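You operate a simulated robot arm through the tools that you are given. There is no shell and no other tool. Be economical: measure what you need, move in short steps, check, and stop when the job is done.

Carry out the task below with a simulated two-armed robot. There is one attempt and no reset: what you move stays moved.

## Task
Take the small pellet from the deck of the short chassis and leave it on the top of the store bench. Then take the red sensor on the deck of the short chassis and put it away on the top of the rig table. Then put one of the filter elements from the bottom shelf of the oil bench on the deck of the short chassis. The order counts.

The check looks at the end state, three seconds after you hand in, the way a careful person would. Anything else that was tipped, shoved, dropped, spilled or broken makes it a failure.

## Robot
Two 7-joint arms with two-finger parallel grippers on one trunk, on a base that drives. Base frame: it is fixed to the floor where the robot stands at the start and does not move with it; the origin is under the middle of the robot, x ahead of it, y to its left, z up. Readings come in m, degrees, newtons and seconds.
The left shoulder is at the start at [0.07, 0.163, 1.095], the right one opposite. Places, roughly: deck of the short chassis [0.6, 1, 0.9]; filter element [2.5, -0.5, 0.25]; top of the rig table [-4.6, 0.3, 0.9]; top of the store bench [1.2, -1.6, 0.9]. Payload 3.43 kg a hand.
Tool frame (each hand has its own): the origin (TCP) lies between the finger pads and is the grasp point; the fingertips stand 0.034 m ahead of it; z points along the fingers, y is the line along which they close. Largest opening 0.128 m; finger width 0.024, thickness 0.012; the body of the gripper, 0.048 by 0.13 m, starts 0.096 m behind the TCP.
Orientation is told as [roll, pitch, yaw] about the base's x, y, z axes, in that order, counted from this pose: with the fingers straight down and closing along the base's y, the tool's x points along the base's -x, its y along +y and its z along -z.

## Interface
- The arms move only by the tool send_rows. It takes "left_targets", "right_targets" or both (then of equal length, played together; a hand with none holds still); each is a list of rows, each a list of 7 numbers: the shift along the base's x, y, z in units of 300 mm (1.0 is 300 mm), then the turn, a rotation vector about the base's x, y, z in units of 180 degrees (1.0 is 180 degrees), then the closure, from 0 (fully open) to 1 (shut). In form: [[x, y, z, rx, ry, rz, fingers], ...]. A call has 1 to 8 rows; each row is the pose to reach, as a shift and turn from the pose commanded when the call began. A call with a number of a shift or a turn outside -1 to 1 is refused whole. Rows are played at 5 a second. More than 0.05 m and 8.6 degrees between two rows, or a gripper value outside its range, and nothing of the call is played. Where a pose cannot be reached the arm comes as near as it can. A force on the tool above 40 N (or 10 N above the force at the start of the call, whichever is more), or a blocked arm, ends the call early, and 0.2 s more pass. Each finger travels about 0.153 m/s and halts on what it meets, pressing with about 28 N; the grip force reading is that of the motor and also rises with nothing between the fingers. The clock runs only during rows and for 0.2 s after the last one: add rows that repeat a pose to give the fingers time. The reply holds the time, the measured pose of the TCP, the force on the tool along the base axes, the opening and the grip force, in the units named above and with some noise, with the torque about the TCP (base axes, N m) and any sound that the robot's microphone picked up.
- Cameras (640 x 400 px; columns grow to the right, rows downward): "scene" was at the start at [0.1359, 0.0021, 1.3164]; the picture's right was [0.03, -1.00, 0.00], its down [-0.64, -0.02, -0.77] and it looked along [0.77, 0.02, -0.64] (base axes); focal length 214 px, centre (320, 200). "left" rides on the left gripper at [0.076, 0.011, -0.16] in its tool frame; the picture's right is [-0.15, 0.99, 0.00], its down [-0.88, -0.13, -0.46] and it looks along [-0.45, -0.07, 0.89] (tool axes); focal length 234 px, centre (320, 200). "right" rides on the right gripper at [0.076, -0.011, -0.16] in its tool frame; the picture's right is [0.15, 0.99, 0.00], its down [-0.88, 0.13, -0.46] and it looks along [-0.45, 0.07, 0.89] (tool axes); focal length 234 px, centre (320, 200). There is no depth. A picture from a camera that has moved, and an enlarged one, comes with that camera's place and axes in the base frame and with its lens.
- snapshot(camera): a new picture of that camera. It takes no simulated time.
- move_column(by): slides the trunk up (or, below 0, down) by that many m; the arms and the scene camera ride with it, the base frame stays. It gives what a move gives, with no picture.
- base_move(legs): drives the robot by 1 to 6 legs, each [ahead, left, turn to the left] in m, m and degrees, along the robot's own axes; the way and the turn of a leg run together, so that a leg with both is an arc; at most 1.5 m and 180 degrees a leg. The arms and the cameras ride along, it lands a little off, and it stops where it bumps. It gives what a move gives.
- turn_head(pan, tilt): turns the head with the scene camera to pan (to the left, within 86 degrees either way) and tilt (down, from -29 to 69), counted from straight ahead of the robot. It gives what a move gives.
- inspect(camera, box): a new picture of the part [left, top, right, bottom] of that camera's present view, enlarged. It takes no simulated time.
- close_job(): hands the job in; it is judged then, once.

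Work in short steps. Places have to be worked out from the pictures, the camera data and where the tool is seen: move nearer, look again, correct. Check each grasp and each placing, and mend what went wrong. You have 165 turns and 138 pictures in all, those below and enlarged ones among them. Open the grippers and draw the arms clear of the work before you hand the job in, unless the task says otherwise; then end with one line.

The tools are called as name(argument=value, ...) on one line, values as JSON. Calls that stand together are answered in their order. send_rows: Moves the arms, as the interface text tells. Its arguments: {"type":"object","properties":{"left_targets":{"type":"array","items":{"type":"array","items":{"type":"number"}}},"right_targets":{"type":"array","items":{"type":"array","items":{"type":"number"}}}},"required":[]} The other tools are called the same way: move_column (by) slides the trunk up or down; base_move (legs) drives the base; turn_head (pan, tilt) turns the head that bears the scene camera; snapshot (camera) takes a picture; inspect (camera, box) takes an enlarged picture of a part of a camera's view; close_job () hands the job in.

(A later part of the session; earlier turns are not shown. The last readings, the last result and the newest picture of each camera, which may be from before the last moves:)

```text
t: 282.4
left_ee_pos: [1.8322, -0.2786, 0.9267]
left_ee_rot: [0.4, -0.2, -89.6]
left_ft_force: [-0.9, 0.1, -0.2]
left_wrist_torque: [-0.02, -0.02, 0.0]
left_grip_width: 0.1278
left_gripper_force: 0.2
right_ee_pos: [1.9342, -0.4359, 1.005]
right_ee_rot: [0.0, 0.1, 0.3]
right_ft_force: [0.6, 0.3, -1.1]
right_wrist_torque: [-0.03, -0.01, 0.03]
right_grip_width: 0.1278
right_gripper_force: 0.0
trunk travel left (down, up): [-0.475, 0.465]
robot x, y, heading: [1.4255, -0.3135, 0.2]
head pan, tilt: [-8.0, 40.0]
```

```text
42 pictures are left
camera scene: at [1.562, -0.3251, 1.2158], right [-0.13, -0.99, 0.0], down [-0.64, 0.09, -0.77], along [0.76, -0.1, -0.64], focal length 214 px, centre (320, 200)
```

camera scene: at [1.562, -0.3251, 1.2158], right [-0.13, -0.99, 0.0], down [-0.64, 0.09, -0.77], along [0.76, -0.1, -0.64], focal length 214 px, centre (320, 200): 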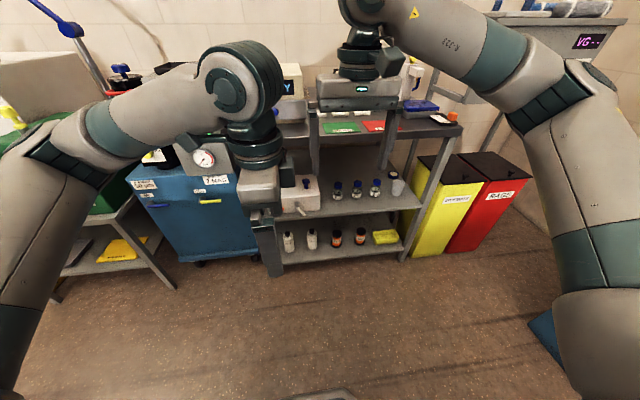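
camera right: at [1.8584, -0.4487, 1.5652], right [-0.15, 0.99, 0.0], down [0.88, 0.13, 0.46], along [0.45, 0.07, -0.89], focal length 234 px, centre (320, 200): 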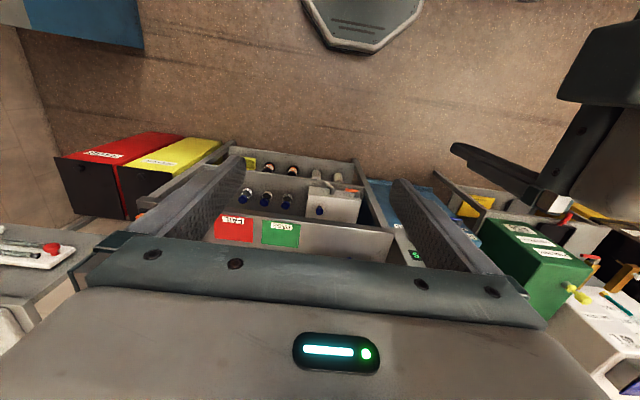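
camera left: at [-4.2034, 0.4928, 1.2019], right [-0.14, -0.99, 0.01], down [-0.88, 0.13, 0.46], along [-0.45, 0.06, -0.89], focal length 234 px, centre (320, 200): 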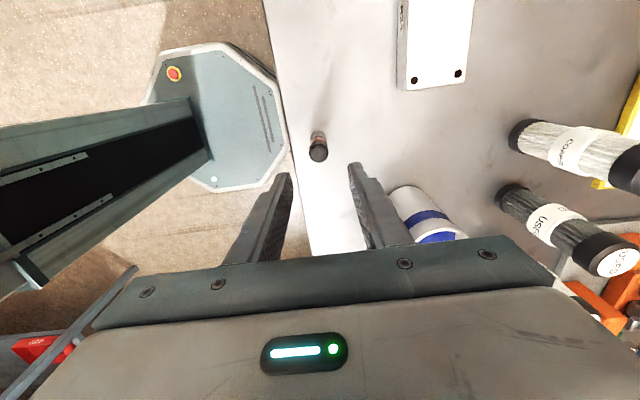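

inspect(camera="scene", box=[265, 210, 415, 270])

```text
4.27 times, centred on (340, 240) of scene
camera zoom: at [1.562, -0.3251, 1.2158], right [-0.13, -0.99, 0.0], down [-0.64, 0.09, -0.77], along [0.76, -0.1, -0.64], focal length 915 px, centre (235, 29)
```

zoom: 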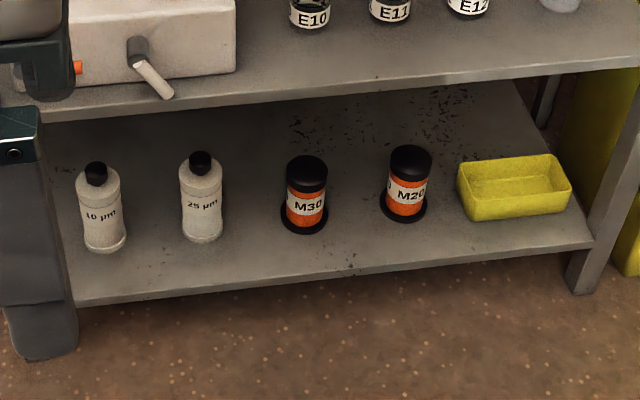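

White "10 µm" and "25 µm" items look like the filter elements (µm ratings), to be verified closer. I retract the right hand and turn the left hand's yaw back so it can then be tilted forward.

send_rows(left_targets=[[-0.02, 0.02, 0, 0, 0, 0.045, 0], [-0.04, 0.04, 0, 0, 0, 0.09, 0], [-0.06, 0.06, 0, 0, 0, 0.135, 0], [-0.08, 0.08, 0, 0, 0, 0.18, 0], [-0.1, 0.1, 0, 0, 0, 0.225, 0], [-0.12, 0.12, 0, 0, 0, 0.27, 0], [-0.14, 0.14, 0, 0, 0, 0.315, 0], [-0.16, 0.16, 0, 0, 0, 0.36, 0]], right_targets=[[-0.1, -0.03, 0.02, 0, 0, 0, 0], [-0.2, -0.06, 0.04, 0, 0, 0, 0], [-0.3, -0.09, 0.06, 0, 0, 0, 0], [-0.4, -0.12, 0.08, 0, 0, 0, 0], [-0.5, -0.15, 0.1, 0, 0, 0, 0], [-0.6, -0.18, 0.12, 0, 0, 0, 0], [-0.7, -0.2, 0.14, 0, 0, 0, 0], [-0.75, -0.2, 0.16, 0, 0, 0, 0]])

send_rows(left_targets=[[0, 0, 0, 0, 0, 0.045, 0], [0, 0, 0, 0, 0, 0.09, 0], [0, 0, 0, 0, 0, 0.138, 0]])

send_rows(left_targets=[[0, 0, 0.02, 0, -0.045, 0, 0], [0, 0, 0.04, 0, -0.09, 0, 0], [0, 0, 0.06, 0, -0.135, 0, 0], [0, 0, 0.08, 0, -0.18, 0, 0], [0, 0, 0.1, 0, -0.225, 0, 0], [0, 0, 0.12, 0, -0.26, 0, 0]])

snapshot(camera="left")

snapshot(camera="scene")

```text
t: 284.2
left_ee_pos: [1.7831, -0.2307, 0.9261]
left_ee_rot: [0.5, -0.2, -24.8]
left_ft_force: [0.7, 0.4, -0.5]
left_wrist_torque: [0.02, -0.03, -0.01]
left_grip_width: 0.128
left_gripper_force: 0.1
right_ee_pos: [1.7083, -0.4952, 1.0514]
right_ee_rot: [0.0, 0.0, 0.3]
right_ft_force: [-1.0, 0.2, 0.0]
right_wrist_torque: [-0.01, -0.02, -0.02]
right_grip_width: 0.128
right_gripper_force: 0.1
trunk travel left (down, up): [-0.475, 0.465]
robot x, y, heading: [1.4259, -0.3135, 0.4]
head pan, tilt: [-8.0, 40.0]
```

```text
t: 285.0
left_ee_pos: [1.7842, -0.2292, 0.9269]
left_ee_rot: [0.4, -0.2, 0.2]
left_ft_force: [0.0, 0.2, -0.1]
left_wrist_torque: [0.01, 0.01, -0.01]
left_grip_width: 0.1283
left_gripper_force: 0.0
right_ee_pos: [1.7095, -0.4955, 1.0512]
right_ee_rot: [0.1, 0.0, 0.3]
right_ft_force: [0.3, -0.5, -0.4]
right_wrist_torque: [0.02, -0.02, 0.0]
right_grip_width: 0.128
right_gripper_force: 0.2
trunk travel left (down, up): [-0.475, 0.465]
robot x, y, heading: [1.4286, -0.3135, 0.2]
head pan, tilt: [-8.0, 40.0]
```

```text
t: 286.4
left_ee_pos: [1.8176, -0.286, 1.0039]
left_ee_rot: [0.7, -47.0, -0.1]
left_ft_force: [-0.1, -0.5, 0.0]
left_wrist_torque: [0.02, 0.01, 0.0]
left_grip_width: 0.128
left_gripper_force: 0.0
left hand out of reach, approached as far as the arm can: row 3, 4, 5, 6
right_ee_pos: [1.7109, -0.4962, 1.0506]
right_ee_rot: [0.0, 0.0, 0.3]
right_ft_force: [-0.1, 0.2, -0.2]
right_wrist_torque: [0.03, -0.05, 0.0]
right_grip_width: 0.1279
right_gripper_force: 0.0
trunk travel left (down, up): [-0.475, 0.465]
robot x, y, heading: [1.4259, -0.3126, 0.2]
head pan, tilt: [-8.0, 40.0]
```

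```text
40 pictures are left
camera left: at [1.6482, -0.2765, 1.0581], right [0.09, 0.99, 0.12], down [0.27, -0.14, 0.95], along [0.96, -0.06, -0.28], focal length 234 px, centre (320, 200)
```

left: 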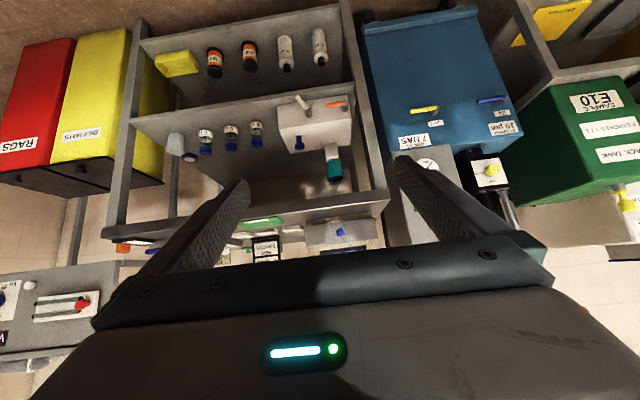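

```text
39 pictures are left
camera scene: at [1.5614, -0.3262, 1.2159], right [-0.13, -0.99, 0.0], down [-0.64, 0.09, -0.77], along [0.76, -0.1, -0.64], focal length 214 px, centre (320, 200)
```

scene: 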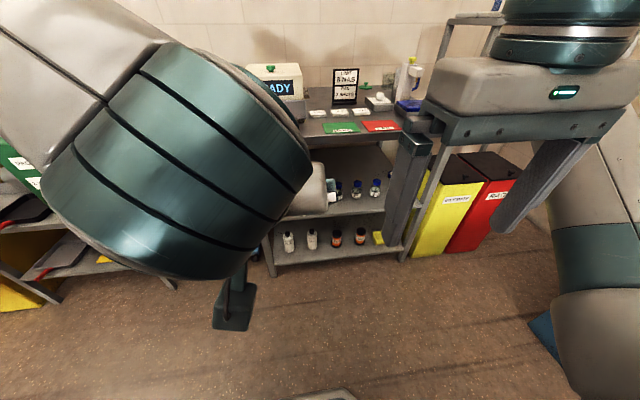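

The tilt is about 47° (it needed more room). I zoom the wrist camera on the bottom-shelf items.

inspect(camera="left", box=[140, 20, 340, 110])

```text
3.20 times, centred on (240, 65) of left
camera zoom: at [1.6482, -0.2765, 1.0581], right [0.09, 0.99, 0.12], down [0.27, -0.14, 0.95], along [0.96, -0.06, -0.28], focal length 749 px, centre (576, 632)
```

zoom: 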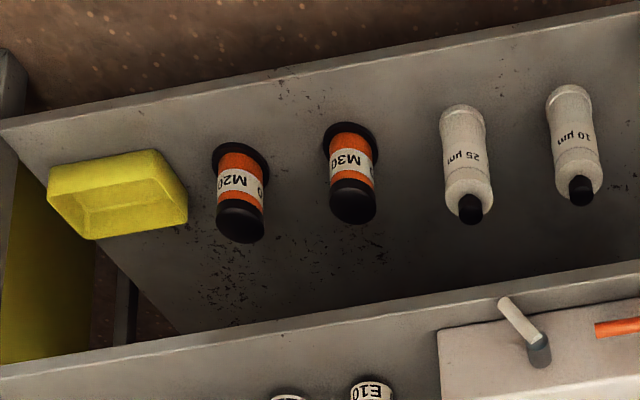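

I take the white µm-rated cylinders as the filter elements; the 25 µm one stands at (2.29, -0.375), base z≈0.25, Ø≈0.055. I align the base with it and lower the trunk.

base_move(legs=[[0.27, -0.2, 0]])

move_column(by=-0.4)

snapshot(camera="left")

snapshot(camera="scene")

```text
t: 288.6
left_ee_pos: [2.0833, -0.4834, 1.0037]
left_ee_rot: [0.7, -46.8, 0.3]
left_ft_force: [0.1, -0.2, 0.6]
left_wrist_torque: [0.0, -0.03, 0.01]
left_grip_width: 0.1278
left_gripper_force: 0.1
right_ee_pos: [1.9779, -0.6933, 1.0514]
right_ee_rot: [-0.1, 0.0, 0.8]
right_ft_force: [0.8, 0.5, 0.1]
right_wrist_torque: [0.04, -0.01, 0.01]
right_grip_width: 0.1278
right_gripper_force: 0.2
trunk travel left (down, up): [-0.475, 0.465]
robot x, y, heading: [1.6937, -0.5142, 0.9]
head pan, tilt: [-8.0, 40.0]
```

```text
t: 292.4
left_ee_pos: [2.0825, -0.4818, 0.6046]
left_ee_rot: [0.7, -46.8, 0.2]
left_ft_force: [-0.8, 0.6, 0.4]
left_wrist_torque: [0.02, 0.0, 0.01]
left_grip_width: 0.1277
left_gripper_force: 0.0
right_ee_pos: [1.9777, -0.6914, 0.6507]
right_ee_rot: [0.0, 0.0, 0.9]
right_ft_force: [0.4, 0.4, -0.3]
right_wrist_torque: [-0.02, 0.01, 0.01]
right_grip_width: 0.1279
right_gripper_force: 0.0
trunk travel left (down, up): [-0.075, 0.865]
robot x, y, heading: [1.6952, -0.5122, 0.7]
head pan, tilt: [-8.0, 40.0]
```

```text
37 pictures are left
camera left: at [1.9139, -0.4737, 0.6582], right [0.09, 0.99, 0.11], down [0.27, -0.13, 0.95], along [0.96, -0.05, -0.28], focal length 234 px, centre (320, 200)
```

left: 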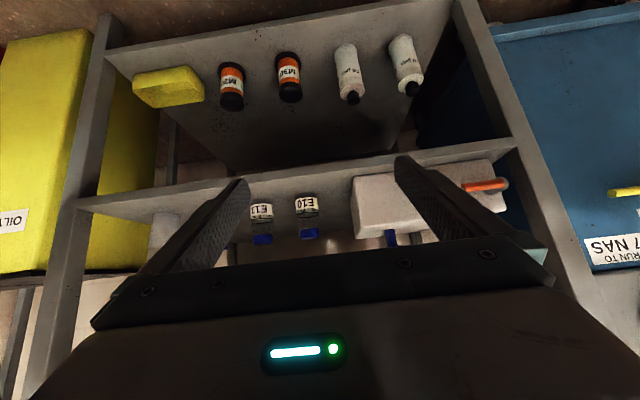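

```text
36 pictures are left
camera scene: at [1.8275, -0.5242, 0.8159], right [-0.13, -0.99, 0.0], down [-0.64, 0.08, -0.77], along [0.76, -0.1, -0.64], focal length 214 px, centre (320, 200)
```

scene: 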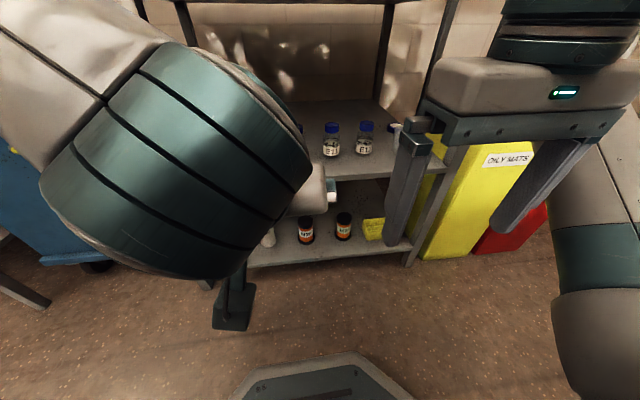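

The hand sits in front of the rack at z 0.60. I lower the trunk the rest and shift the hand left to the bottle's line, still in front of the rack.

move_column(by=-0.07)

send_rows(left_targets=[[0, 0.07, -0.04, 0, 0, 0, 0], [0, 0.14, -0.08, 0, 0, 0, 0], [0, 0.21, -0.14, 0, 0, 0, 0], [0, 0.28, -0.2, 0, 0, 0, 0], [0, 0.35, -0.26, 0, 0, 0, 0]])

snapshot(camera="left")

```text
t: 293.5
left_ee_pos: [2.0829, -0.4813, 0.534]
left_ee_rot: [0.6, -47.0, 0.3]
left_ft_force: [0.5, 0.1, -1.0]
left_wrist_torque: [-0.04, 0.0, -0.03]
left_grip_width: 0.1278
left_gripper_force: 0.1
right_ee_pos: [1.9762, -0.6924, 0.5813]
right_ee_rot: [-0.1, 0.0, 0.8]
right_ft_force: [0.9, -0.5, -0.5]
right_wrist_torque: [0.0, 0.02, -0.01]
right_grip_width: 0.1283
right_gripper_force: 0.1
trunk travel left (down, up): [-0.005, 0.935]
robot x, y, heading: [1.6898, -0.5133, 1.0]
head pan, tilt: [-8.0, 40.0]
```

```text
t: 294.7
left_ee_pos: [2.1544, -0.426, 0.5126]
left_ee_rot: [0.6, -46.7, 0.4]
left_ft_force: [-0.6, 0.8, -0.9]
left_wrist_torque: [0.03, -0.03, -0.02]
left_grip_width: 0.1279
left_gripper_force: 0.0
left hand out of reach, approached as far as the arm can: row 1, 2, 3, 4, 5
right_ee_pos: [1.9768, -0.6923, 0.5812]
right_ee_rot: [-0.2, 0.1, 0.8]
right_ft_force: [-0.4, 0.4, -0.4]
right_wrist_torque: [0.02, -0.01, -0.01]
right_grip_width: 0.1279
right_gripper_force: 0.2
trunk travel left (down, up): [-0.005, 0.935]
robot x, y, heading: [1.6903, -0.5091, 0.8]
head pan, tilt: [-8.0, 40.0]
```

```text
35 pictures are left
camera left: at [1.986, -0.4178, 0.5675], right [0.09, 0.99, 0.11], down [0.27, -0.13, 0.95], along [0.96, -0.05, -0.28], focal length 234 px, centre (320, 200)
```

left: 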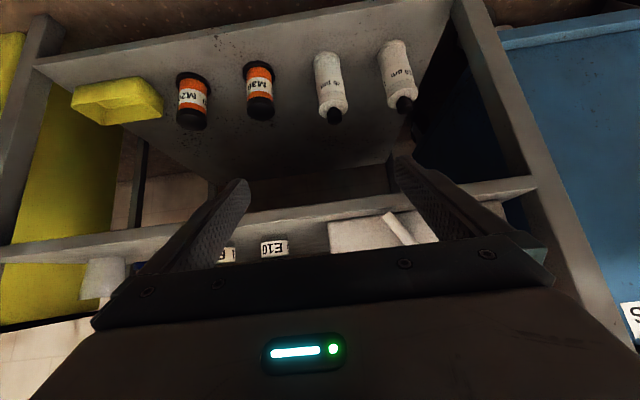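

The arm can't fold that near; poses further ahead suit it. I command a point ahead and lower, still short of the bottle.

send_rows(left_targets=[[0.05, 0.05, -0.1, 0, 0, 0, 0], [0.1, 0.1, -0.2, 0, 0, 0, 0], [0.15, 0.16, -0.3, 0, 0, 0, 0]])

snapshot(camera="left")

```text
t: 295.5
left_ee_pos: [2.2163, -0.3874, 0.4203]
left_ee_rot: [0.7, -46.8, 0.3]
left_ft_force: [0.1, -0.3, 1.2]
left_wrist_torque: [-0.02, -0.03, 0.01]
left_grip_width: 0.1281
left_gripper_force: 0.2
left hand out of reach, approached as far as the arm can: row 1, 2, 3
right_ee_pos: [1.9765, -0.693, 0.5808]
right_ee_rot: [0.1, 0.1, 0.8]
right_ft_force: [-0.7, 0.1, -0.3]
right_wrist_torque: [0.04, -0.04, 0.0]
right_grip_width: 0.128
right_gripper_force: 0.0
trunk travel left (down, up): [-0.005, 0.935]
robot x, y, heading: [1.6935, -0.5135, 0.8]
head pan, tilt: [-8.0, 40.0]
```

```text
34 pictures are left
camera left: at [2.0457, -0.3788, 0.4741], right [0.09, 0.99, 0.12], down [0.27, -0.13, 0.95], along [0.96, -0.05, -0.28], focal length 234 px, centre (320, 200)
```

left: 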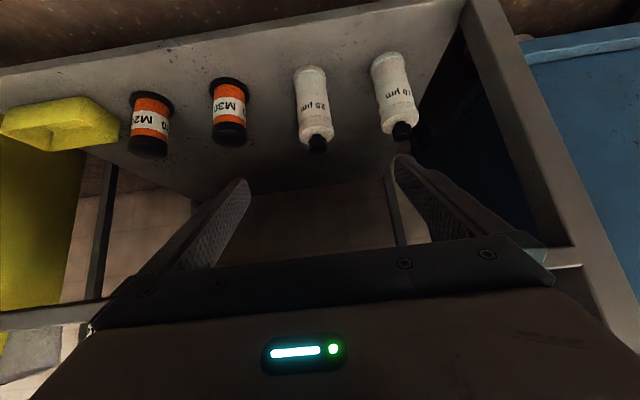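

Re-triangulating from several views: the 25 µm item is at about (2.37, -0.39), mid-height z≈0.21, top ≈0.33. I move the base 8 cm ahead and check.

base_move(legs=[[0.08, 0, -0.8]])

snapshot(camera="left")

```text
t: 296.6
left_ee_pos: [2.2961, -0.394, 0.4207]
left_ee_rot: [0.7, -46.7, -0.4]
left_ft_force: [-0.1, 0.7, -1.3]
left_wrist_torque: [0.02, 0.0, 0.01]
left_grip_width: 0.1281
left_gripper_force: 0.1
right_ee_pos: [2.0542, -0.6959, 0.5806]
right_ee_rot: [0.0, 0.0, 0.0]
right_ft_force: [0.0, -0.9, -0.4]
right_wrist_torque: [0.02, -0.02, 0.01]
right_grip_width: 0.1279
right_gripper_force: 0.1
trunk travel left (down, up): [-0.005, 0.935]
robot x, y, heading: [1.7715, -0.5122, -0.0]
head pan, tilt: [-8.0, 40.0]
```

```text
33 pictures are left
camera left: at [2.1271, -0.3832, 0.4743], right [0.1, 0.99, 0.12], down [0.27, -0.14, 0.95], along [0.96, -0.06, -0.28], focal length 234 px, centre (320, 200)
```

left: 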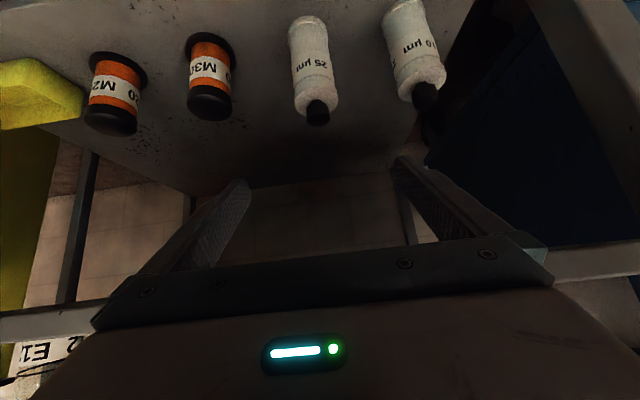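

Using the wider-baseline views: bottle centre ≈ (2.42, -0.39), mid z ≈0.17, shelf ≈0.10. I lower the hand to z≈0.30 first, in front of the bottle.

send_rows(left_targets=[[0, 0, -0.14, 0, 0, 0, 0], [0, 0, -0.28, 0, 0, 0, 0], [0, 0, -0.42, 0, 0, 0, 0]])

snapshot(camera="left")

```text
t: 297.4
left_ee_pos: [2.2957, -0.3939, 0.293]
left_ee_rot: [0.7, -46.8, -0.3]
left_ft_force: [0.3, 0.7, 0.0]
left_wrist_torque: [0.02, 0.04, -0.03]
left_grip_width: 0.1279
left_gripper_force: 0.0
left hand out of reach, approached as far as the arm can: row 1
right_ee_pos: [2.0549, -0.6956, 0.5808]
right_ee_rot: [-0.2, 0.0, 0.1]
right_ft_force: [0.2, -0.5, -0.1]
right_wrist_torque: [-0.01, 0.02, 0.01]
right_grip_width: 0.1282
right_gripper_force: 0.0
trunk travel left (down, up): [-0.005, 0.935]
robot x, y, heading: [1.7729, -0.5143, -0.1]
head pan, tilt: [-8.0, 40.0]
```

```text
32 pictures are left
camera left: at [2.1269, -0.3832, 0.3461], right [0.1, 0.99, 0.12], down [0.27, -0.14, 0.95], along [0.96, -0.06, -0.28], focal length 234 px, centre (320, 200)
```

left: 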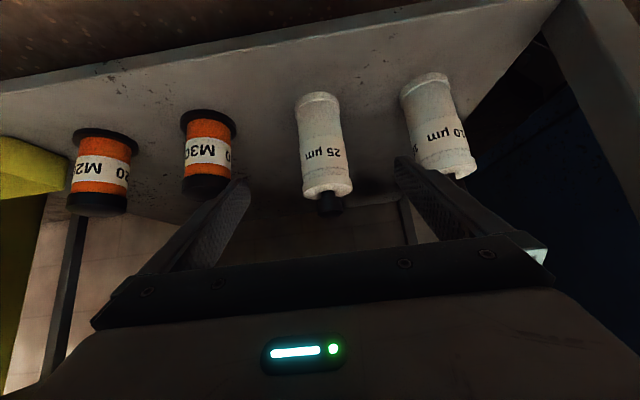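

With the vertical baseline: bottle centre (2.41, -0.39), base z≈0.125, body to 0.25. I advance the base 6 cm, then move the hand in.

base_move(legs=[[0.06, 0, 0]])

snapshot(camera="left")

```text
t: 298.3
left_ee_pos: [2.3245, -0.3964, 0.2946]
left_ee_rot: [0.6, -46.9, -0.9]
left_ft_force: [0.0, 0.5, -0.9]
left_wrist_torque: [0.01, -0.02, 0.04]
left_grip_width: 0.1278
left_gripper_force: 0.0
right_ee_pos: [2.0777, -0.6944, 0.5828]
right_ee_rot: [-0.2, 0.4, -0.6]
right_ft_force: [-0.5, 0.1, -0.3]
right_wrist_torque: [-0.02, 0.03, 0.04]
right_grip_width: 0.1281
right_gripper_force: 0.0
trunk travel left (down, up): [-0.005, 0.935]
robot x, y, heading: [1.8001, -0.5118, -0.6]
head pan, tilt: [-8.0, 40.0]
stopped in leg 1: the robot was blocked; the commanded pose is now the measured one
```

```text
31 pictures are left
camera left: at [2.1551, -0.3843, 0.3482], right [0.11, 0.99, 0.11], down [0.27, -0.14, 0.95], along [0.96, -0.07, -0.28], focal length 234 px, centre (320, 200)
```

left: 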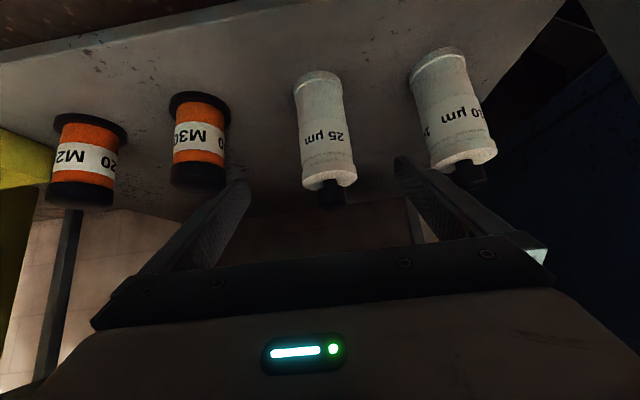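

The base touched something at x=1.80; items look undisturbed. I back off 2 cm and reach with the arm.

base_move(legs=[[-0.02, 0, 0.6]])

send_rows(left_targets=[[0.1, 0, -0.08, 0, 0, 0, 0], [0.2, 0.01, -0.16, 0, 0, 0, 0]])

snapshot(camera="left")

```text
t: 299.1
left_ee_pos: [2.305, -0.3911, 0.2927]
left_ee_rot: [0.7, -46.8, -0.4]
left_ft_force: [-0.6, -0.4, 0.8]
left_wrist_torque: [0.0, 0.01, 0.02]
left_grip_width: 0.1281
left_gripper_force: 0.1
right_ee_pos: [2.0644, -0.6922, 0.5785]
right_ee_rot: [-0.2, 0.9, -0.1]
right_ft_force: [-0.6, 0.1, 0.5]
right_wrist_torque: [-0.05, -0.01, -0.01]
right_grip_width: 0.1283
right_gripper_force: 0.1
trunk travel left (down, up): [-0.005, 0.935]
robot x, y, heading: [1.7823, -0.5094, -0.2]
head pan, tilt: [-8.0, 40.0]
```

```text
t: 299.7
left_ee_pos: [2.3658, -0.3866, 0.2435]
left_ee_rot: [0.8, -46.8, -0.4]
left_ft_force: [0.4, 0.1, 0.4]
left_wrist_torque: [0.02, 0.04, -0.01]
left_grip_width: 0.1276
left_gripper_force: 0.0
right_ee_pos: [2.0652, -0.6928, 0.5796]
right_ee_rot: [0.0, 0.9, 0.0]
right_ft_force: [-0.3, -1.0, -0.1]
right_wrist_torque: [0.01, -0.01, 0.02]
right_grip_width: 0.1278
right_gripper_force: 0.1
trunk travel left (down, up): [-0.005, 0.935]
robot x, y, heading: [1.7784, -0.5086, -0.2]
head pan, tilt: [-8.0, 40.0]
```

```text
30 pictures are left
camera left: at [2.1966, -0.3755, 0.2972], right [0.1, 0.99, 0.12], down [0.27, -0.14, 0.95], along [0.96, -0.06, -0.28], focal length 234 px, centre (320, 200)
```

left: 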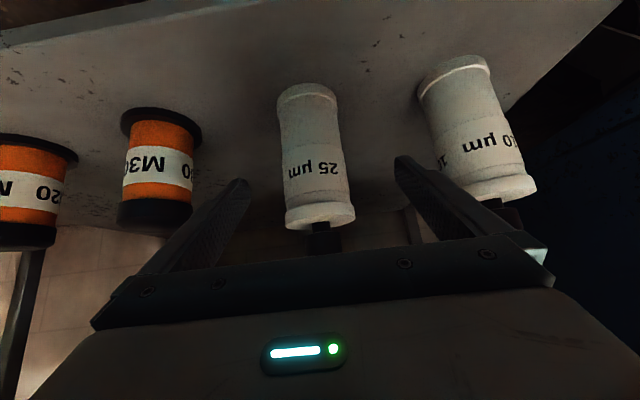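

The element is centred between the fingers. I narrow the opening a little and advance to the grasp pose.

send_rows(left_targets=[[0, -0.003, 0, 0, 0, 0, 0.3], [0.07, -0.003, -0.08, 0, 0, 0, 0.3], [0.15, -0.003, -0.16, 0, 0, 0, 0.3]])

snapshot(camera="left")

```text
t: 300.5
left_ee_pos: [2.4096, -0.3862, 0.1957]
left_ee_rot: [0.8, -46.8, -0.4]
left_ft_force: [0.0, -0.2, 0.1]
left_wrist_torque: [0.01, 0.02, -0.01]
left_grip_width: 0.0896
left_gripper_force: 0.0
right_ee_pos: [2.0651, -0.6927, 0.5798]
right_ee_rot: [-0.1, 0.8, 0.0]
right_ft_force: [-0.1, -0.4, -0.2]
right_wrist_torque: [0.04, -0.01, -0.02]
right_grip_width: 0.128
right_gripper_force: 0.0
trunk travel left (down, up): [-0.005, 0.935]
robot x, y, heading: [1.7838, -0.512, -0.2]
head pan, tilt: [-8.0, 40.0]
```

```text
29 pictures are left
camera left: at [2.2398, -0.376, 0.2504], right [0.1, 0.99, 0.12], down [0.27, -0.14, 0.95], along [0.96, -0.06, -0.28], focal length 234 px, centre (320, 200)
```

left: 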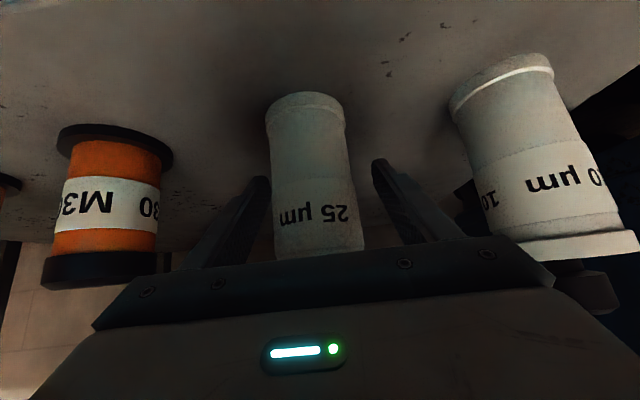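

The element is between the fingers. I close.

send_rows(left_targets=[[0, 0, 0, 0, 0, 0, 0.45], [0, 0, 0, 0, 0, 0, 0.55], [0, 0, 0, 0, 0, 0, 0.65], [0, 0, 0, 0, 0, 0, 0.65]])

snapshot(camera="left")

```text
t: 301.5
left_ee_pos: [2.4081, -0.3862, 0.1955]
left_ee_rot: [0.7, -46.8, -0.4]
left_ft_force: [-0.3, -1.3, 1.0]
left_wrist_torque: [-0.13, 0.02, 0.01]
left_grip_width: 0.0591
left_gripper_force: 27.9
right_ee_pos: [2.0646, -0.6911, 0.5788]
right_ee_rot: [-0.1, 0.7, 0.0]
right_ft_force: [0.9, 0.4, -0.3]
right_wrist_torque: [-0.03, 0.01, 0.01]
right_grip_width: 0.1282
right_gripper_force: 0.0
trunk travel left (down, up): [-0.005, 0.935]
robot x, y, heading: [1.7805, -0.5116, -0.3]
head pan, tilt: [-8.0, 40.0]
```

```text
28 pictures are left
camera left: at [2.2397, -0.3764, 0.2507], right [0.1, 0.99, 0.12], down [0.27, -0.14, 0.95], along [0.96, -0.06, -0.28], focal length 234 px, centre (320, 200)
```

left: 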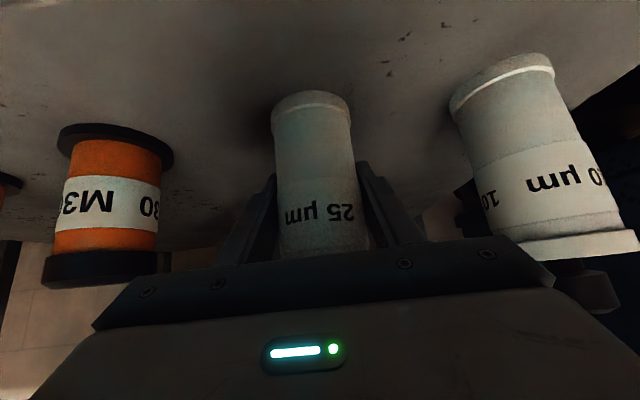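

Gripped firmly (59 mm, 28 N). I lift 5 cm and check, then back the base out.

send_rows(left_targets=[[0, 0, 0.05, 0, 0, 0, 0.65], [0, 0, 0.1, 0, 0, 0, 0.65], [0, 0, 0.17, 0, 0, 0, 0.65]])

base_move(legs=[[-0.35, 0, 0]])

snapshot(camera="left")

```text
t: 302.3
left_ee_pos: [2.4092, -0.387, 0.2464]
left_ee_rot: [0.8, -46.8, -0.4]
left_ft_force: [0.6, -0.5, -1.8]
left_wrist_torque: [0.03, -0.01, -0.04]
left_grip_width: 0.059
left_gripper_force: 28.1
right_ee_pos: [2.0654, -0.6922, 0.5793]
right_ee_rot: [-0.2, 0.8, 0.0]
right_ft_force: [-0.7, 0.0, -0.9]
right_wrist_torque: [-0.02, 0.03, -0.01]
right_grip_width: 0.1281
right_gripper_force: 0.1
trunk travel left (down, up): [-0.005, 0.935]
robot x, y, heading: [1.7816, -0.5136, 0.1]
head pan, tilt: [-8.0, 40.0]
```

```text
t: 304.6
left_ee_pos: [2.0505, -0.3906, 0.2475]
left_ee_rot: [0.8, -46.9, -0.7]
left_ft_force: [-0.3, -0.2, -1.6]
left_wrist_torque: [0.02, -0.05, 0.02]
left_grip_width: 0.059
left_gripper_force: 28.2
right_ee_pos: [1.7049, -0.6923, 0.5788]
right_ee_rot: [-0.2, 0.8, -0.3]
right_ft_force: [0.0, -1.1, -1.3]
right_wrist_torque: [0.02, -0.01, 0.01]
right_grip_width: 0.1283
right_gripper_force: 0.1
trunk travel left (down, up): [-0.005, 0.935]
robot x, y, heading: [1.4245, -0.5089, -0.2]
head pan, tilt: [-8.0, 40.0]
```

```text
27 pictures are left
camera left: at [1.883, -0.3787, 0.3008], right [0.1, 0.99, 0.12], down [0.27, -0.14, 0.95], along [0.96, -0.07, -0.28], focal length 234 px, centre (320, 200)
```

left: 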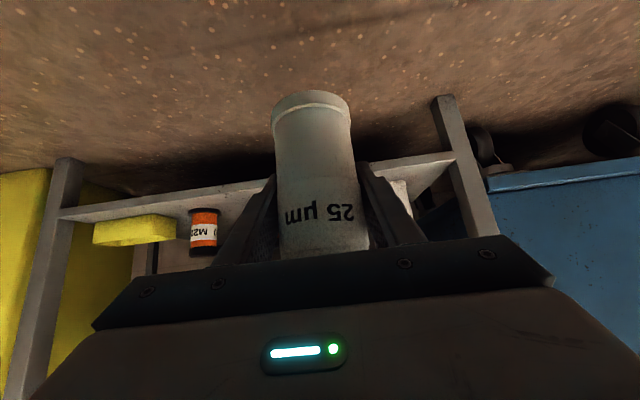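

The element is out of the rack and held. I raise the trunk to carry it above the benches.

move_column(by=0.4)

move_column(by=0.4)

move_column(by=0.1)

base_move(legs=[[0, -0.33, 0], [-1.5, 0, 0], [-0.55, 0, 0], [0, 1.33, 0]])

turn_head(pan=10, tilt=50)

snapshot(camera="scene")

```text
t: 308.4
left_ee_pos: [2.0509, -0.3905, 0.6463]
left_ee_rot: [0.7, -46.8, -0.7]
left_ft_force: [-0.9, 0.0, -1.2]
left_wrist_torque: [-0.02, -0.04, -0.01]
left_grip_width: 0.0587
left_gripper_force: 27.9
right_ee_pos: [1.7055, -0.6945, 0.9793]
right_ee_rot: [-0.1, 0.8, -0.3]
right_ft_force: [-0.4, 0.4, 0.0]
right_wrist_torque: [-0.01, -0.01, 0.0]
right_grip_width: 0.1281
right_gripper_force: 0.0
trunk travel left (down, up): [-0.405, 0.535]
robot x, y, heading: [1.4298, -0.513, -0.3]
head pan, tilt: [-8.0, 40.0]
```

```text
t: 312.2
left_ee_pos: [2.0522, -0.3895, 1.0461]
left_ee_rot: [0.7, -46.9, -0.7]
left_ft_force: [0.3, -0.1, -1.3]
left_wrist_torque: [0.01, 0.0, 0.0]
left_grip_width: 0.0587
left_gripper_force: 27.9
right_ee_pos: [1.7065, -0.6944, 1.3788]
right_ee_rot: [-0.2, 0.8, -0.4]
right_ft_force: [0.2, 0.0, 0.6]
right_wrist_torque: [0.03, 0.0, 0.0]
right_grip_width: 0.1282
right_gripper_force: 0.0
trunk travel left (down, up): [-0.805, 0.135]
robot x, y, heading: [1.4266, -0.512, -0.3]
head pan, tilt: [-8.0, 40.0]
```

```text
t: 313.6
left_ee_pos: [2.0526, -0.3901, 1.147]
left_ee_rot: [0.7, -46.6, -0.7]
left_ft_force: [0.4, 0.3, -1.0]
left_wrist_torque: [-0.05, -0.05, 0.02]
left_grip_width: 0.0587
left_gripper_force: 27.5
right_ee_pos: [1.7068, -0.693, 1.4784]
right_ee_rot: [-0.1, 0.8, -0.3]
right_ft_force: [-0.4, -1.0, 0.6]
right_wrist_torque: [0.04, 0.01, -0.01]
right_grip_width: 0.1278
right_gripper_force: 0.1
trunk travel left (down, up): [-0.905, 0.035]
robot x, y, heading: [1.4243, -0.5093, -0.5]
head pan, tilt: [-8.0, 40.0]
```

```text
t: 331.7
left_ee_pos: [0.0415, 0.6253, 1.1466]
left_ee_rot: [0.8, -46.8, -1.3]
left_ft_force: [-0.2, 0.2, -2.3]
left_wrist_torque: [-0.01, 0.04, 0.03]
left_grip_width: 0.0587
left_gripper_force: 28.2
right_ee_pos: [-0.3074, 0.3257, 1.4791]
right_ee_rot: [0.0, 0.8, -1.0]
right_ft_force: [0.2, -0.5, 0.3]
right_wrist_torque: [0.02, 0.0, 0.03]
right_grip_width: 0.1282
right_gripper_force: 0.0
trunk travel left (down, up): [-0.905, 0.035]
robot x, y, heading: [-0.5879, 0.5111, -1.0]
head pan, tilt: [-8.0, 40.0]
```

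```text
t: 332.5
left_ee_pos: [0.0428, 0.6269, 1.1456]
left_ee_rot: [0.8, -46.9, -1.1]
left_ft_force: [-0.6, 0.0, -1.6]
left_wrist_torque: [-0.01, -0.04, -0.03]
left_grip_width: 0.0591
left_gripper_force: 28.1
right_ee_pos: [-0.3071, 0.3256, 1.4787]
right_ee_rot: [-0.1, 0.8, -0.9]
right_ft_force: [-0.2, 0.6, -0.4]
right_wrist_torque: [0.01, 0.0, 0.0]
right_grip_width: 0.128
right_gripper_force: 0.1
trunk travel left (down, up): [-0.905, 0.035]
robot x, y, heading: [-0.5836, 0.512, -0.8]
head pan, tilt: [10.0, 50.0]
```

```text
26 pictures are left
camera scene: at [-0.4597, 0.5235, 1.6317], right [0.16, -0.99, 0.0], down [-0.76, -0.12, -0.64], along [0.63, 0.1, -0.77], focal length 214 px, centre (320, 200)
```

scene: 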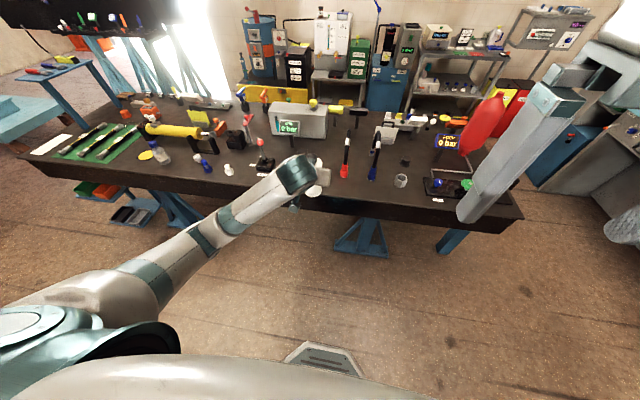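

I drive ahead 0.25 m so the element hovers over the front strip of the deck between the blue pump and red hose coupling.

base_move(legs=[[0.25, -0.02, 0.8]])

snapshot(camera="scene")

snapshot(camera="left")

```text
t: 334.3
left_ee_pos: [0.281, 0.6155, 1.1477]
left_ee_rot: [0.6, -47.0, -0.3]
left_ft_force: [-0.3, 0.0, -1.2]
left_wrist_torque: [0.05, -0.04, -0.02]
left_grip_width: 0.0589
left_gripper_force: 27.9
right_ee_pos: [-0.0653, 0.3088, 1.4796]
right_ee_rot: [-0.1, 0.7, 0.1]
right_ft_force: [0.3, 0.1, -0.1]
right_wrist_torque: [-0.04, -0.01, -0.02]
right_grip_width: 0.1281
right_gripper_force: 0.1
trunk travel left (down, up): [-0.905, 0.035]
robot x, y, heading: [-0.3442, 0.4876, -0.1]
head pan, tilt: [10.0, 50.0]
```

```text
25 pictures are left
camera scene: at [-0.2213, 0.5038, 1.6319], right [0.17, -0.98, 0.0], down [-0.75, -0.13, -0.64], along [0.63, 0.11, -0.77], focal length 214 px, centre (320, 200)
```

scene: 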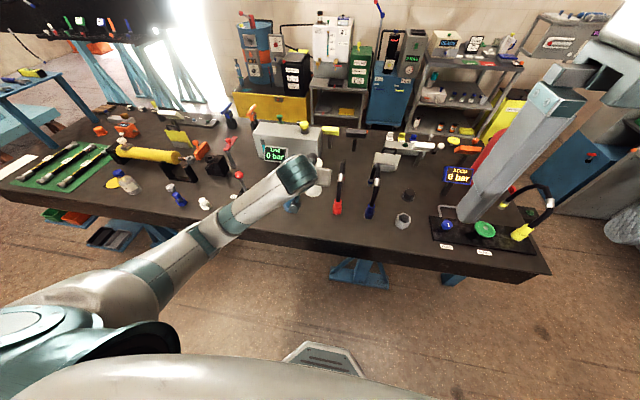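

```text
24 pictures are left
camera left: at [0.1106, 0.6246, 1.2016], right [0.1, 0.99, 0.12], down [0.27, -0.14, 0.95], along [0.96, -0.06, -0.28], focal length 234 px, centre (320, 200)
```

left: 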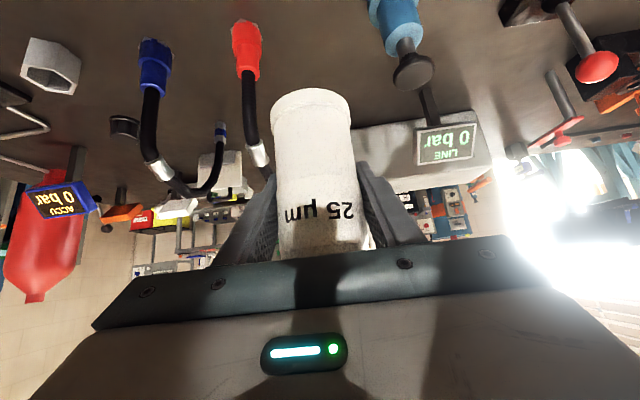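

Gap between pump (y≥0.70) and red coupling (y≤0.56) is centred at y≈0.63. I shift the hand slightly and lower with the trunk.

send_rows(left_targets=[[0.04, 0.03, 0, 0, 0, 0, 0.65], [0.08, 0.05, 0, 0, 0, 0, 0.65]])

move_column(by=-0.19)

snapshot(camera="left")

inspect(camera="scene", box=[210, 130, 410, 255])

```text
t: 334.9
left_ee_pos: [0.3044, 0.6317, 1.1464]
left_ee_rot: [0.8, -46.8, -0.3]
left_ft_force: [0.6, -0.4, -1.5]
left_wrist_torque: [0.02, -0.03, 0.02]
left_grip_width: 0.059
left_gripper_force: 27.9
right_ee_pos: [-0.0634, 0.3075, 1.4795]
right_ee_rot: [-0.1, 0.7, 0.0]
right_ft_force: [-0.6, 0.2, 0.3]
right_wrist_torque: [-0.01, -0.01, 0.0]
right_grip_width: 0.1279
right_gripper_force: 0.0
trunk travel left (down, up): [-0.905, 0.035]
robot x, y, heading: [-0.347, 0.489, 0.2]
head pan, tilt: [10.0, 50.0]
```

```text
t: 337.0
left_ee_pos: [0.3049, 0.6307, 0.9572]
left_ee_rot: [0.7, -46.7, -0.2]
left_ft_force: [0.0, 0.5, -1.1]
left_wrist_torque: [-0.02, -0.04, -0.01]
left_grip_width: 0.0588
left_gripper_force: 27.8
right_ee_pos: [-0.063, 0.3094, 1.2888]
right_ee_rot: [-0.1, 0.8, 0.1]
right_ft_force: [-0.2, -0.8, -0.1]
right_wrist_torque: [0.0, 0.01, 0.0]
right_grip_width: 0.1278
right_gripper_force: 0.1
trunk travel left (down, up): [-0.715, 0.225]
robot x, y, heading: [-0.344, 0.4908, 0.1]
head pan, tilt: [10.0, 50.0]
```

```text
23 pictures are left
camera left: at [0.1363, 0.6408, 1.0108], right [0.1, 0.99, 0.12], down [0.27, -0.14, 0.95], along [0.96, -0.06, -0.28], focal length 234 px, centre (320, 200)
```

left: 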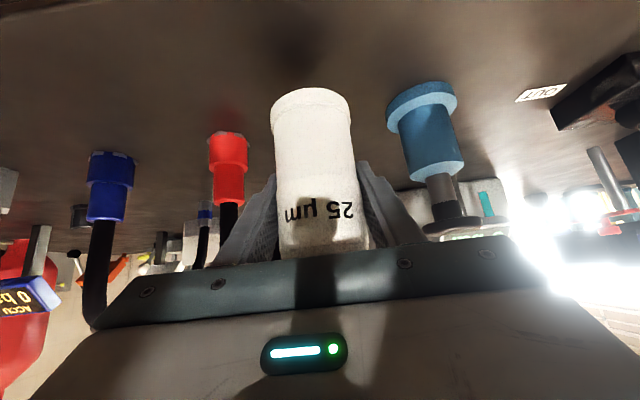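

```text
3.20 times, centred on (310, 192) of scene
camera zoom: at [-0.2189, 0.5036, 1.4417], right [0.17, -0.98, 0.0], down [-0.75, -0.13, -0.64], along [0.63, 0.11, -0.77], focal length 686 px, centre (352, 224)
```

zoom: 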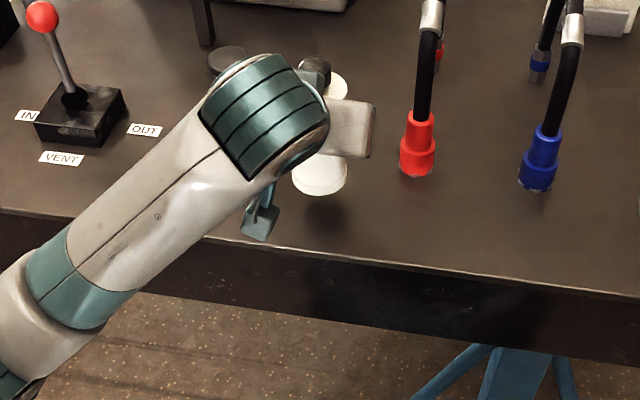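

The element is well placed above the deck. I step down watching force.

send_rows(left_targets=[[0, 0, -0.02, 0, 0, 0, 0.65], [0, 0, -0.04, 0, 0, 0, 0.65], [0, 0, -0.06, 0, 0, 0, 0.65], [0, 0, -0.08, 0, 0, 0, 0.65]])

send_rows(left_targets=[[0, 0, -0.01, 0, 0, 0, 0.65], [0, 0, -0.02, 0, 0, 0, 0.65]])

snapshot(camera="left")

```text
t: 338.0
left_ee_pos: [0.3044, 0.6308, 0.9325]
left_ee_rot: [0.7, -46.8, -0.3]
left_ft_force: [0.3, -0.6, -2.0]
left_wrist_torque: [-0.01, -0.04, -0.01]
left_grip_width: 0.0587
left_gripper_force: 28.1
right_ee_pos: [-0.0612, 0.3089, 1.2885]
right_ee_rot: [0.0, 0.8, 0.1]
right_ft_force: [-0.2, 0.6, -0.3]
right_wrist_torque: [-0.01, 0.0, 0.01]
right_grip_width: 0.1278
right_gripper_force: 0.0
trunk travel left (down, up): [-0.715, 0.225]
robot x, y, heading: [-0.3446, 0.4891, -0.0]
head pan, tilt: [10.0, 50.0]
```

```text
t: 338.6
left_ee_pos: [0.3041, 0.6312, 0.9272]
left_ee_rot: [0.6, -46.7, -0.2]
left_ft_force: [-0.4, -0.4, -1.3]
left_wrist_torque: [-0.01, -0.01, -0.04]
left_grip_width: 0.0594
left_gripper_force: 28.0
right_ee_pos: [-0.0625, 0.3087, 1.2896]
right_ee_rot: [0.0, 0.8, 0.2]
right_ft_force: [-0.2, -0.1, 1.0]
right_wrist_torque: [0.0, 0.04, -0.01]
right_grip_width: 0.1279
right_gripper_force: 0.1
trunk travel left (down, up): [-0.715, 0.225]
robot x, y, heading: [-0.3464, 0.4904, 0.1]
head pan, tilt: [10.0, 50.0]
```

```text
21 pictures are left
camera left: at [0.1364, 0.6417, 0.9809], right [0.1, 0.99, 0.12], down [0.27, -0.14, 0.95], along [0.96, -0.06, -0.28], focal length 234 px, centre (320, 200)
```

left: 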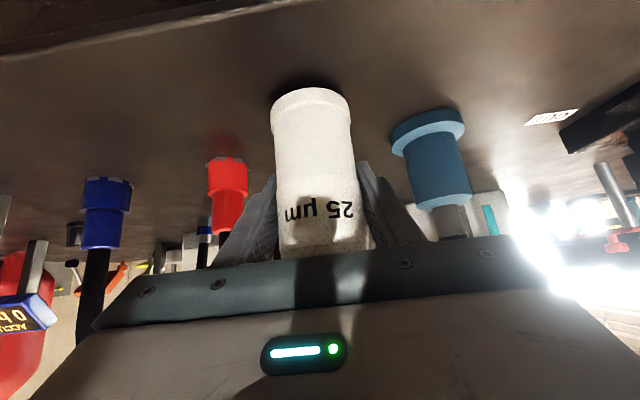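

The shadow now nearly meets the base. A few 1–2 mm steps more.

send_rows(left_targets=[[0, 0, -0.006, 0, 0, 0, 0.65], [0, 0, -0.012, 0, 0, 0, 0.65]])

send_rows(left_targets=[[0, 0, -0.006, 0, 0, 0, 0.65], [0, 0, -0.012, 0, 0, 0, 0.65]])

inspect(camera="left", box=[240, 60, 400, 160])

```text
t: 339.2
left_ee_pos: [0.304, 0.632, 0.9207]
left_ee_rot: [0.7, -46.8, -0.5]
left_ft_force: [1.0, 0.0, -1.4]
left_wrist_torque: [-0.01, -0.02, -0.03]
left_grip_width: 0.0589
left_gripper_force: 28.1
right_ee_pos: [-0.0629, 0.3078, 1.289]
right_ee_rot: [-0.1, 0.7, 0.1]
right_ft_force: [-1.5, -0.2, 0.5]
right_wrist_torque: [0.0, -0.03, 0.01]
right_grip_width: 0.128
right_gripper_force: 0.1
trunk travel left (down, up): [-0.715, 0.225]
robot x, y, heading: [-0.346, 0.4899, 0.1]
head pan, tilt: [10.0, 50.0]
```

```text
t: 339.8
left_ee_pos: [0.3062, 0.6314, 0.9202]
left_ee_rot: [0.8, -46.9, -0.4]
left_ft_force: [-0.1, -0.5, -1.4]
left_wrist_torque: [0.0, -0.03, 0.0]
left_grip_width: 0.059
left_gripper_force: 27.2
right_ee_pos: [-0.0616, 0.308, 1.2907]
right_ee_rot: [0.1, 0.8, 0.1]
right_ft_force: [0.3, -1.2, -0.3]
right_wrist_torque: [0.0, -0.04, 0.0]
right_grip_width: 0.1282
right_gripper_force: 0.1
trunk travel left (down, up): [-0.715, 0.225]
robot x, y, heading: [-0.3474, 0.4928, 0.1]
head pan, tilt: [10.0, 50.0]
```

```text
4.00 times, centred on (320, 110) of left
camera zoom: at [0.1364, 0.6413, 0.9738], right [0.1, 0.99, 0.12], down [0.27, -0.14, 0.95], along [0.96, -0.06, -0.28], focal length 937 px, centre (320, 560)
```

zoom: 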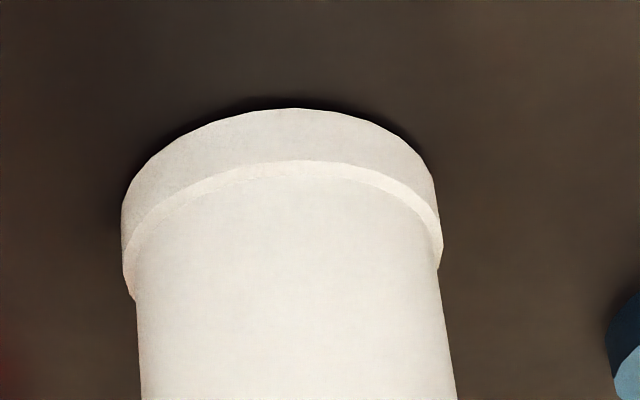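

Still a sliver of gap by the shadow; continuing.

send_rows(left_targets=[[0, 0, -0.006, 0, 0, 0, 0.65], [0, 0, -0.012, 0, 0, 0, 0.65]])

send_rows(left_targets=[[0, 0, -0.006, 0, 0, 0, 0.65], [0, 0, -0.012, 0, 0, 0, 0.65]])

```text
t: 340.4
left_ee_pos: [0.305, 0.6307, 0.9181]
left_ee_rot: [0.7, -47.1, -0.3]
left_ft_force: [0.0, 0.4, 8.7]
left_wrist_torque: [-0.21, 0.13, 0.02]
left_grip_width: 0.059
left_gripper_force: 28.2
right_ee_pos: [-0.0644, 0.3101, 1.2896]
right_ee_rot: [0.0, 0.8, 0.2]
right_ft_force: [0.4, -0.5, -0.8]
right_wrist_torque: [-0.01, 0.0, 0.01]
right_grip_width: 0.1279
right_gripper_force: 0.1
trunk travel left (down, up): [-0.715, 0.225]
robot x, y, heading: [-0.3441, 0.4887, -0.1]
head pan, tilt: [10.0, 50.0]
```

```text
t: 341.0
left_ee_pos: [0.3039, 0.6294, 0.9142]
left_ee_rot: [0.5, -47.1, -0.3]
left_ft_force: [1.8, -0.5, 23.4]
left_wrist_torque: [-0.72, 0.19, 0.02]
left_grip_width: 0.0589
left_gripper_force: 28.3
right_ee_pos: [-0.066, 0.3082, 1.29]
right_ee_rot: [0.0, 0.7, 0.1]
right_ft_force: [0.0, 0.4, -0.5]
right_wrist_torque: [-0.04, -0.01, -0.01]
right_grip_width: 0.1281
right_gripper_force: 0.2
trunk travel left (down, up): [-0.715, 0.225]
robot x, y, heading: [-0.3451, 0.4887, 0.1]
head pan, tilt: [10.0, 50.0]
```

Contact made. I relieve the pressure, open the fingers and back out along the tool axis.

send_rows(left_targets=[[0, 0, 0.012, 0, 0, 0, 0.6], [0, 0, 0.012, 0, 0, 0, 0.5], [0, 0, 0.012, 0, 0, 0, 0.42], [0, 0, 0.012, 0, 0, 0, 0.35], [0, 0, 0.012, 0, 0, 0, 0.35]])

snapshot(camera="left")

```text
t: 342.2
left_ee_pos: [0.3053, 0.6305, 0.9167]
left_ee_rot: [0.7, -46.9, -0.3]
left_ft_force: [0.0, -0.4, -0.7]
left_wrist_torque: [0.01, 0.02, -0.02]
left_grip_width: 0.0831
left_gripper_force: 0.2
right_ee_pos: [-0.0622, 0.3089, 1.2889]
right_ee_rot: [0.0, 0.9, 0.0]
right_ft_force: [-0.1, -0.2, -0.1]
right_wrist_torque: [0.01, -0.01, -0.02]
right_grip_width: 0.1279
right_gripper_force: 0.0
trunk travel left (down, up): [-0.715, 0.225]
robot x, y, heading: [-0.3442, 0.4908, 0.2]
head pan, tilt: [10.0, 50.0]
```

```text
19 pictures are left
camera left: at [0.1361, 0.6403, 0.9701], right [0.1, 0.99, 0.12], down [0.27, -0.14, 0.95], along [0.96, -0.06, -0.28], focal length 234 px, centre (320, 200)
```

left: 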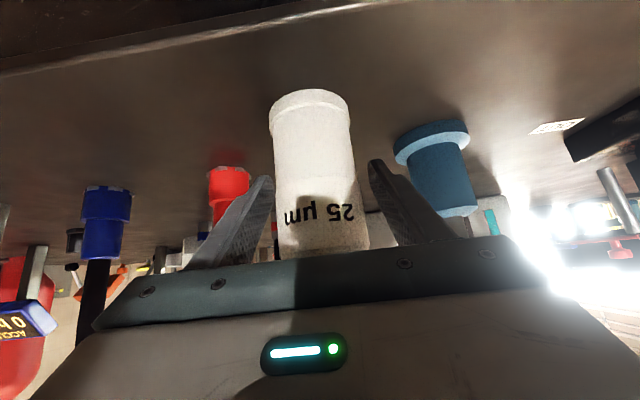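

It stands alone. I withdraw along the tool axis with the arm, then back the base.

send_rows(left_targets=[[-0.08, 0, 0.075, 0, 0, 0, 0.35], [-0.17, 0, 0.16, 0, 0, 0, 0.35], [-0.26, 0, 0.245, 0, 0, 0, 0.35]])

snapshot(camera="left")

```text
t: 343.0
left_ee_pos: [0.2265, 0.628, 0.9866]
left_ee_rot: [0.8, -46.8, -0.4]
left_ft_force: [-0.2, 0.5, -0.2]
left_wrist_torque: [-0.01, 0.01, 0.01]
left_grip_width: 0.0834
left_gripper_force: 0.2
right_ee_pos: [-0.0629, 0.3088, 1.289]
right_ee_rot: [0.0, 0.7, 0.1]
right_ft_force: [-0.6, -0.3, 0.2]
right_wrist_torque: [0.06, 0.02, 0.02]
right_grip_width: 0.1279
right_gripper_force: 0.1
trunk travel left (down, up): [-0.715, 0.225]
robot x, y, heading: [-0.3451, 0.4908, 0.1]
head pan, tilt: [10.0, 50.0]
```

```text
18 pictures are left
camera left: at [0.0571, 0.6388, 1.0412], right [0.1, 0.99, 0.12], down [0.27, -0.14, 0.95], along [0.96, -0.06, -0.28], focal length 234 px, centre (320, 200)
```

left: 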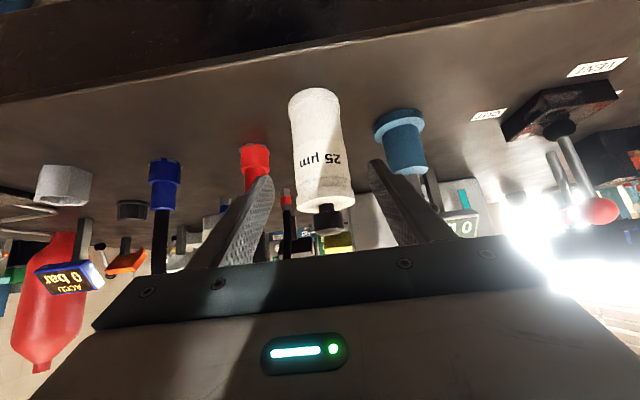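

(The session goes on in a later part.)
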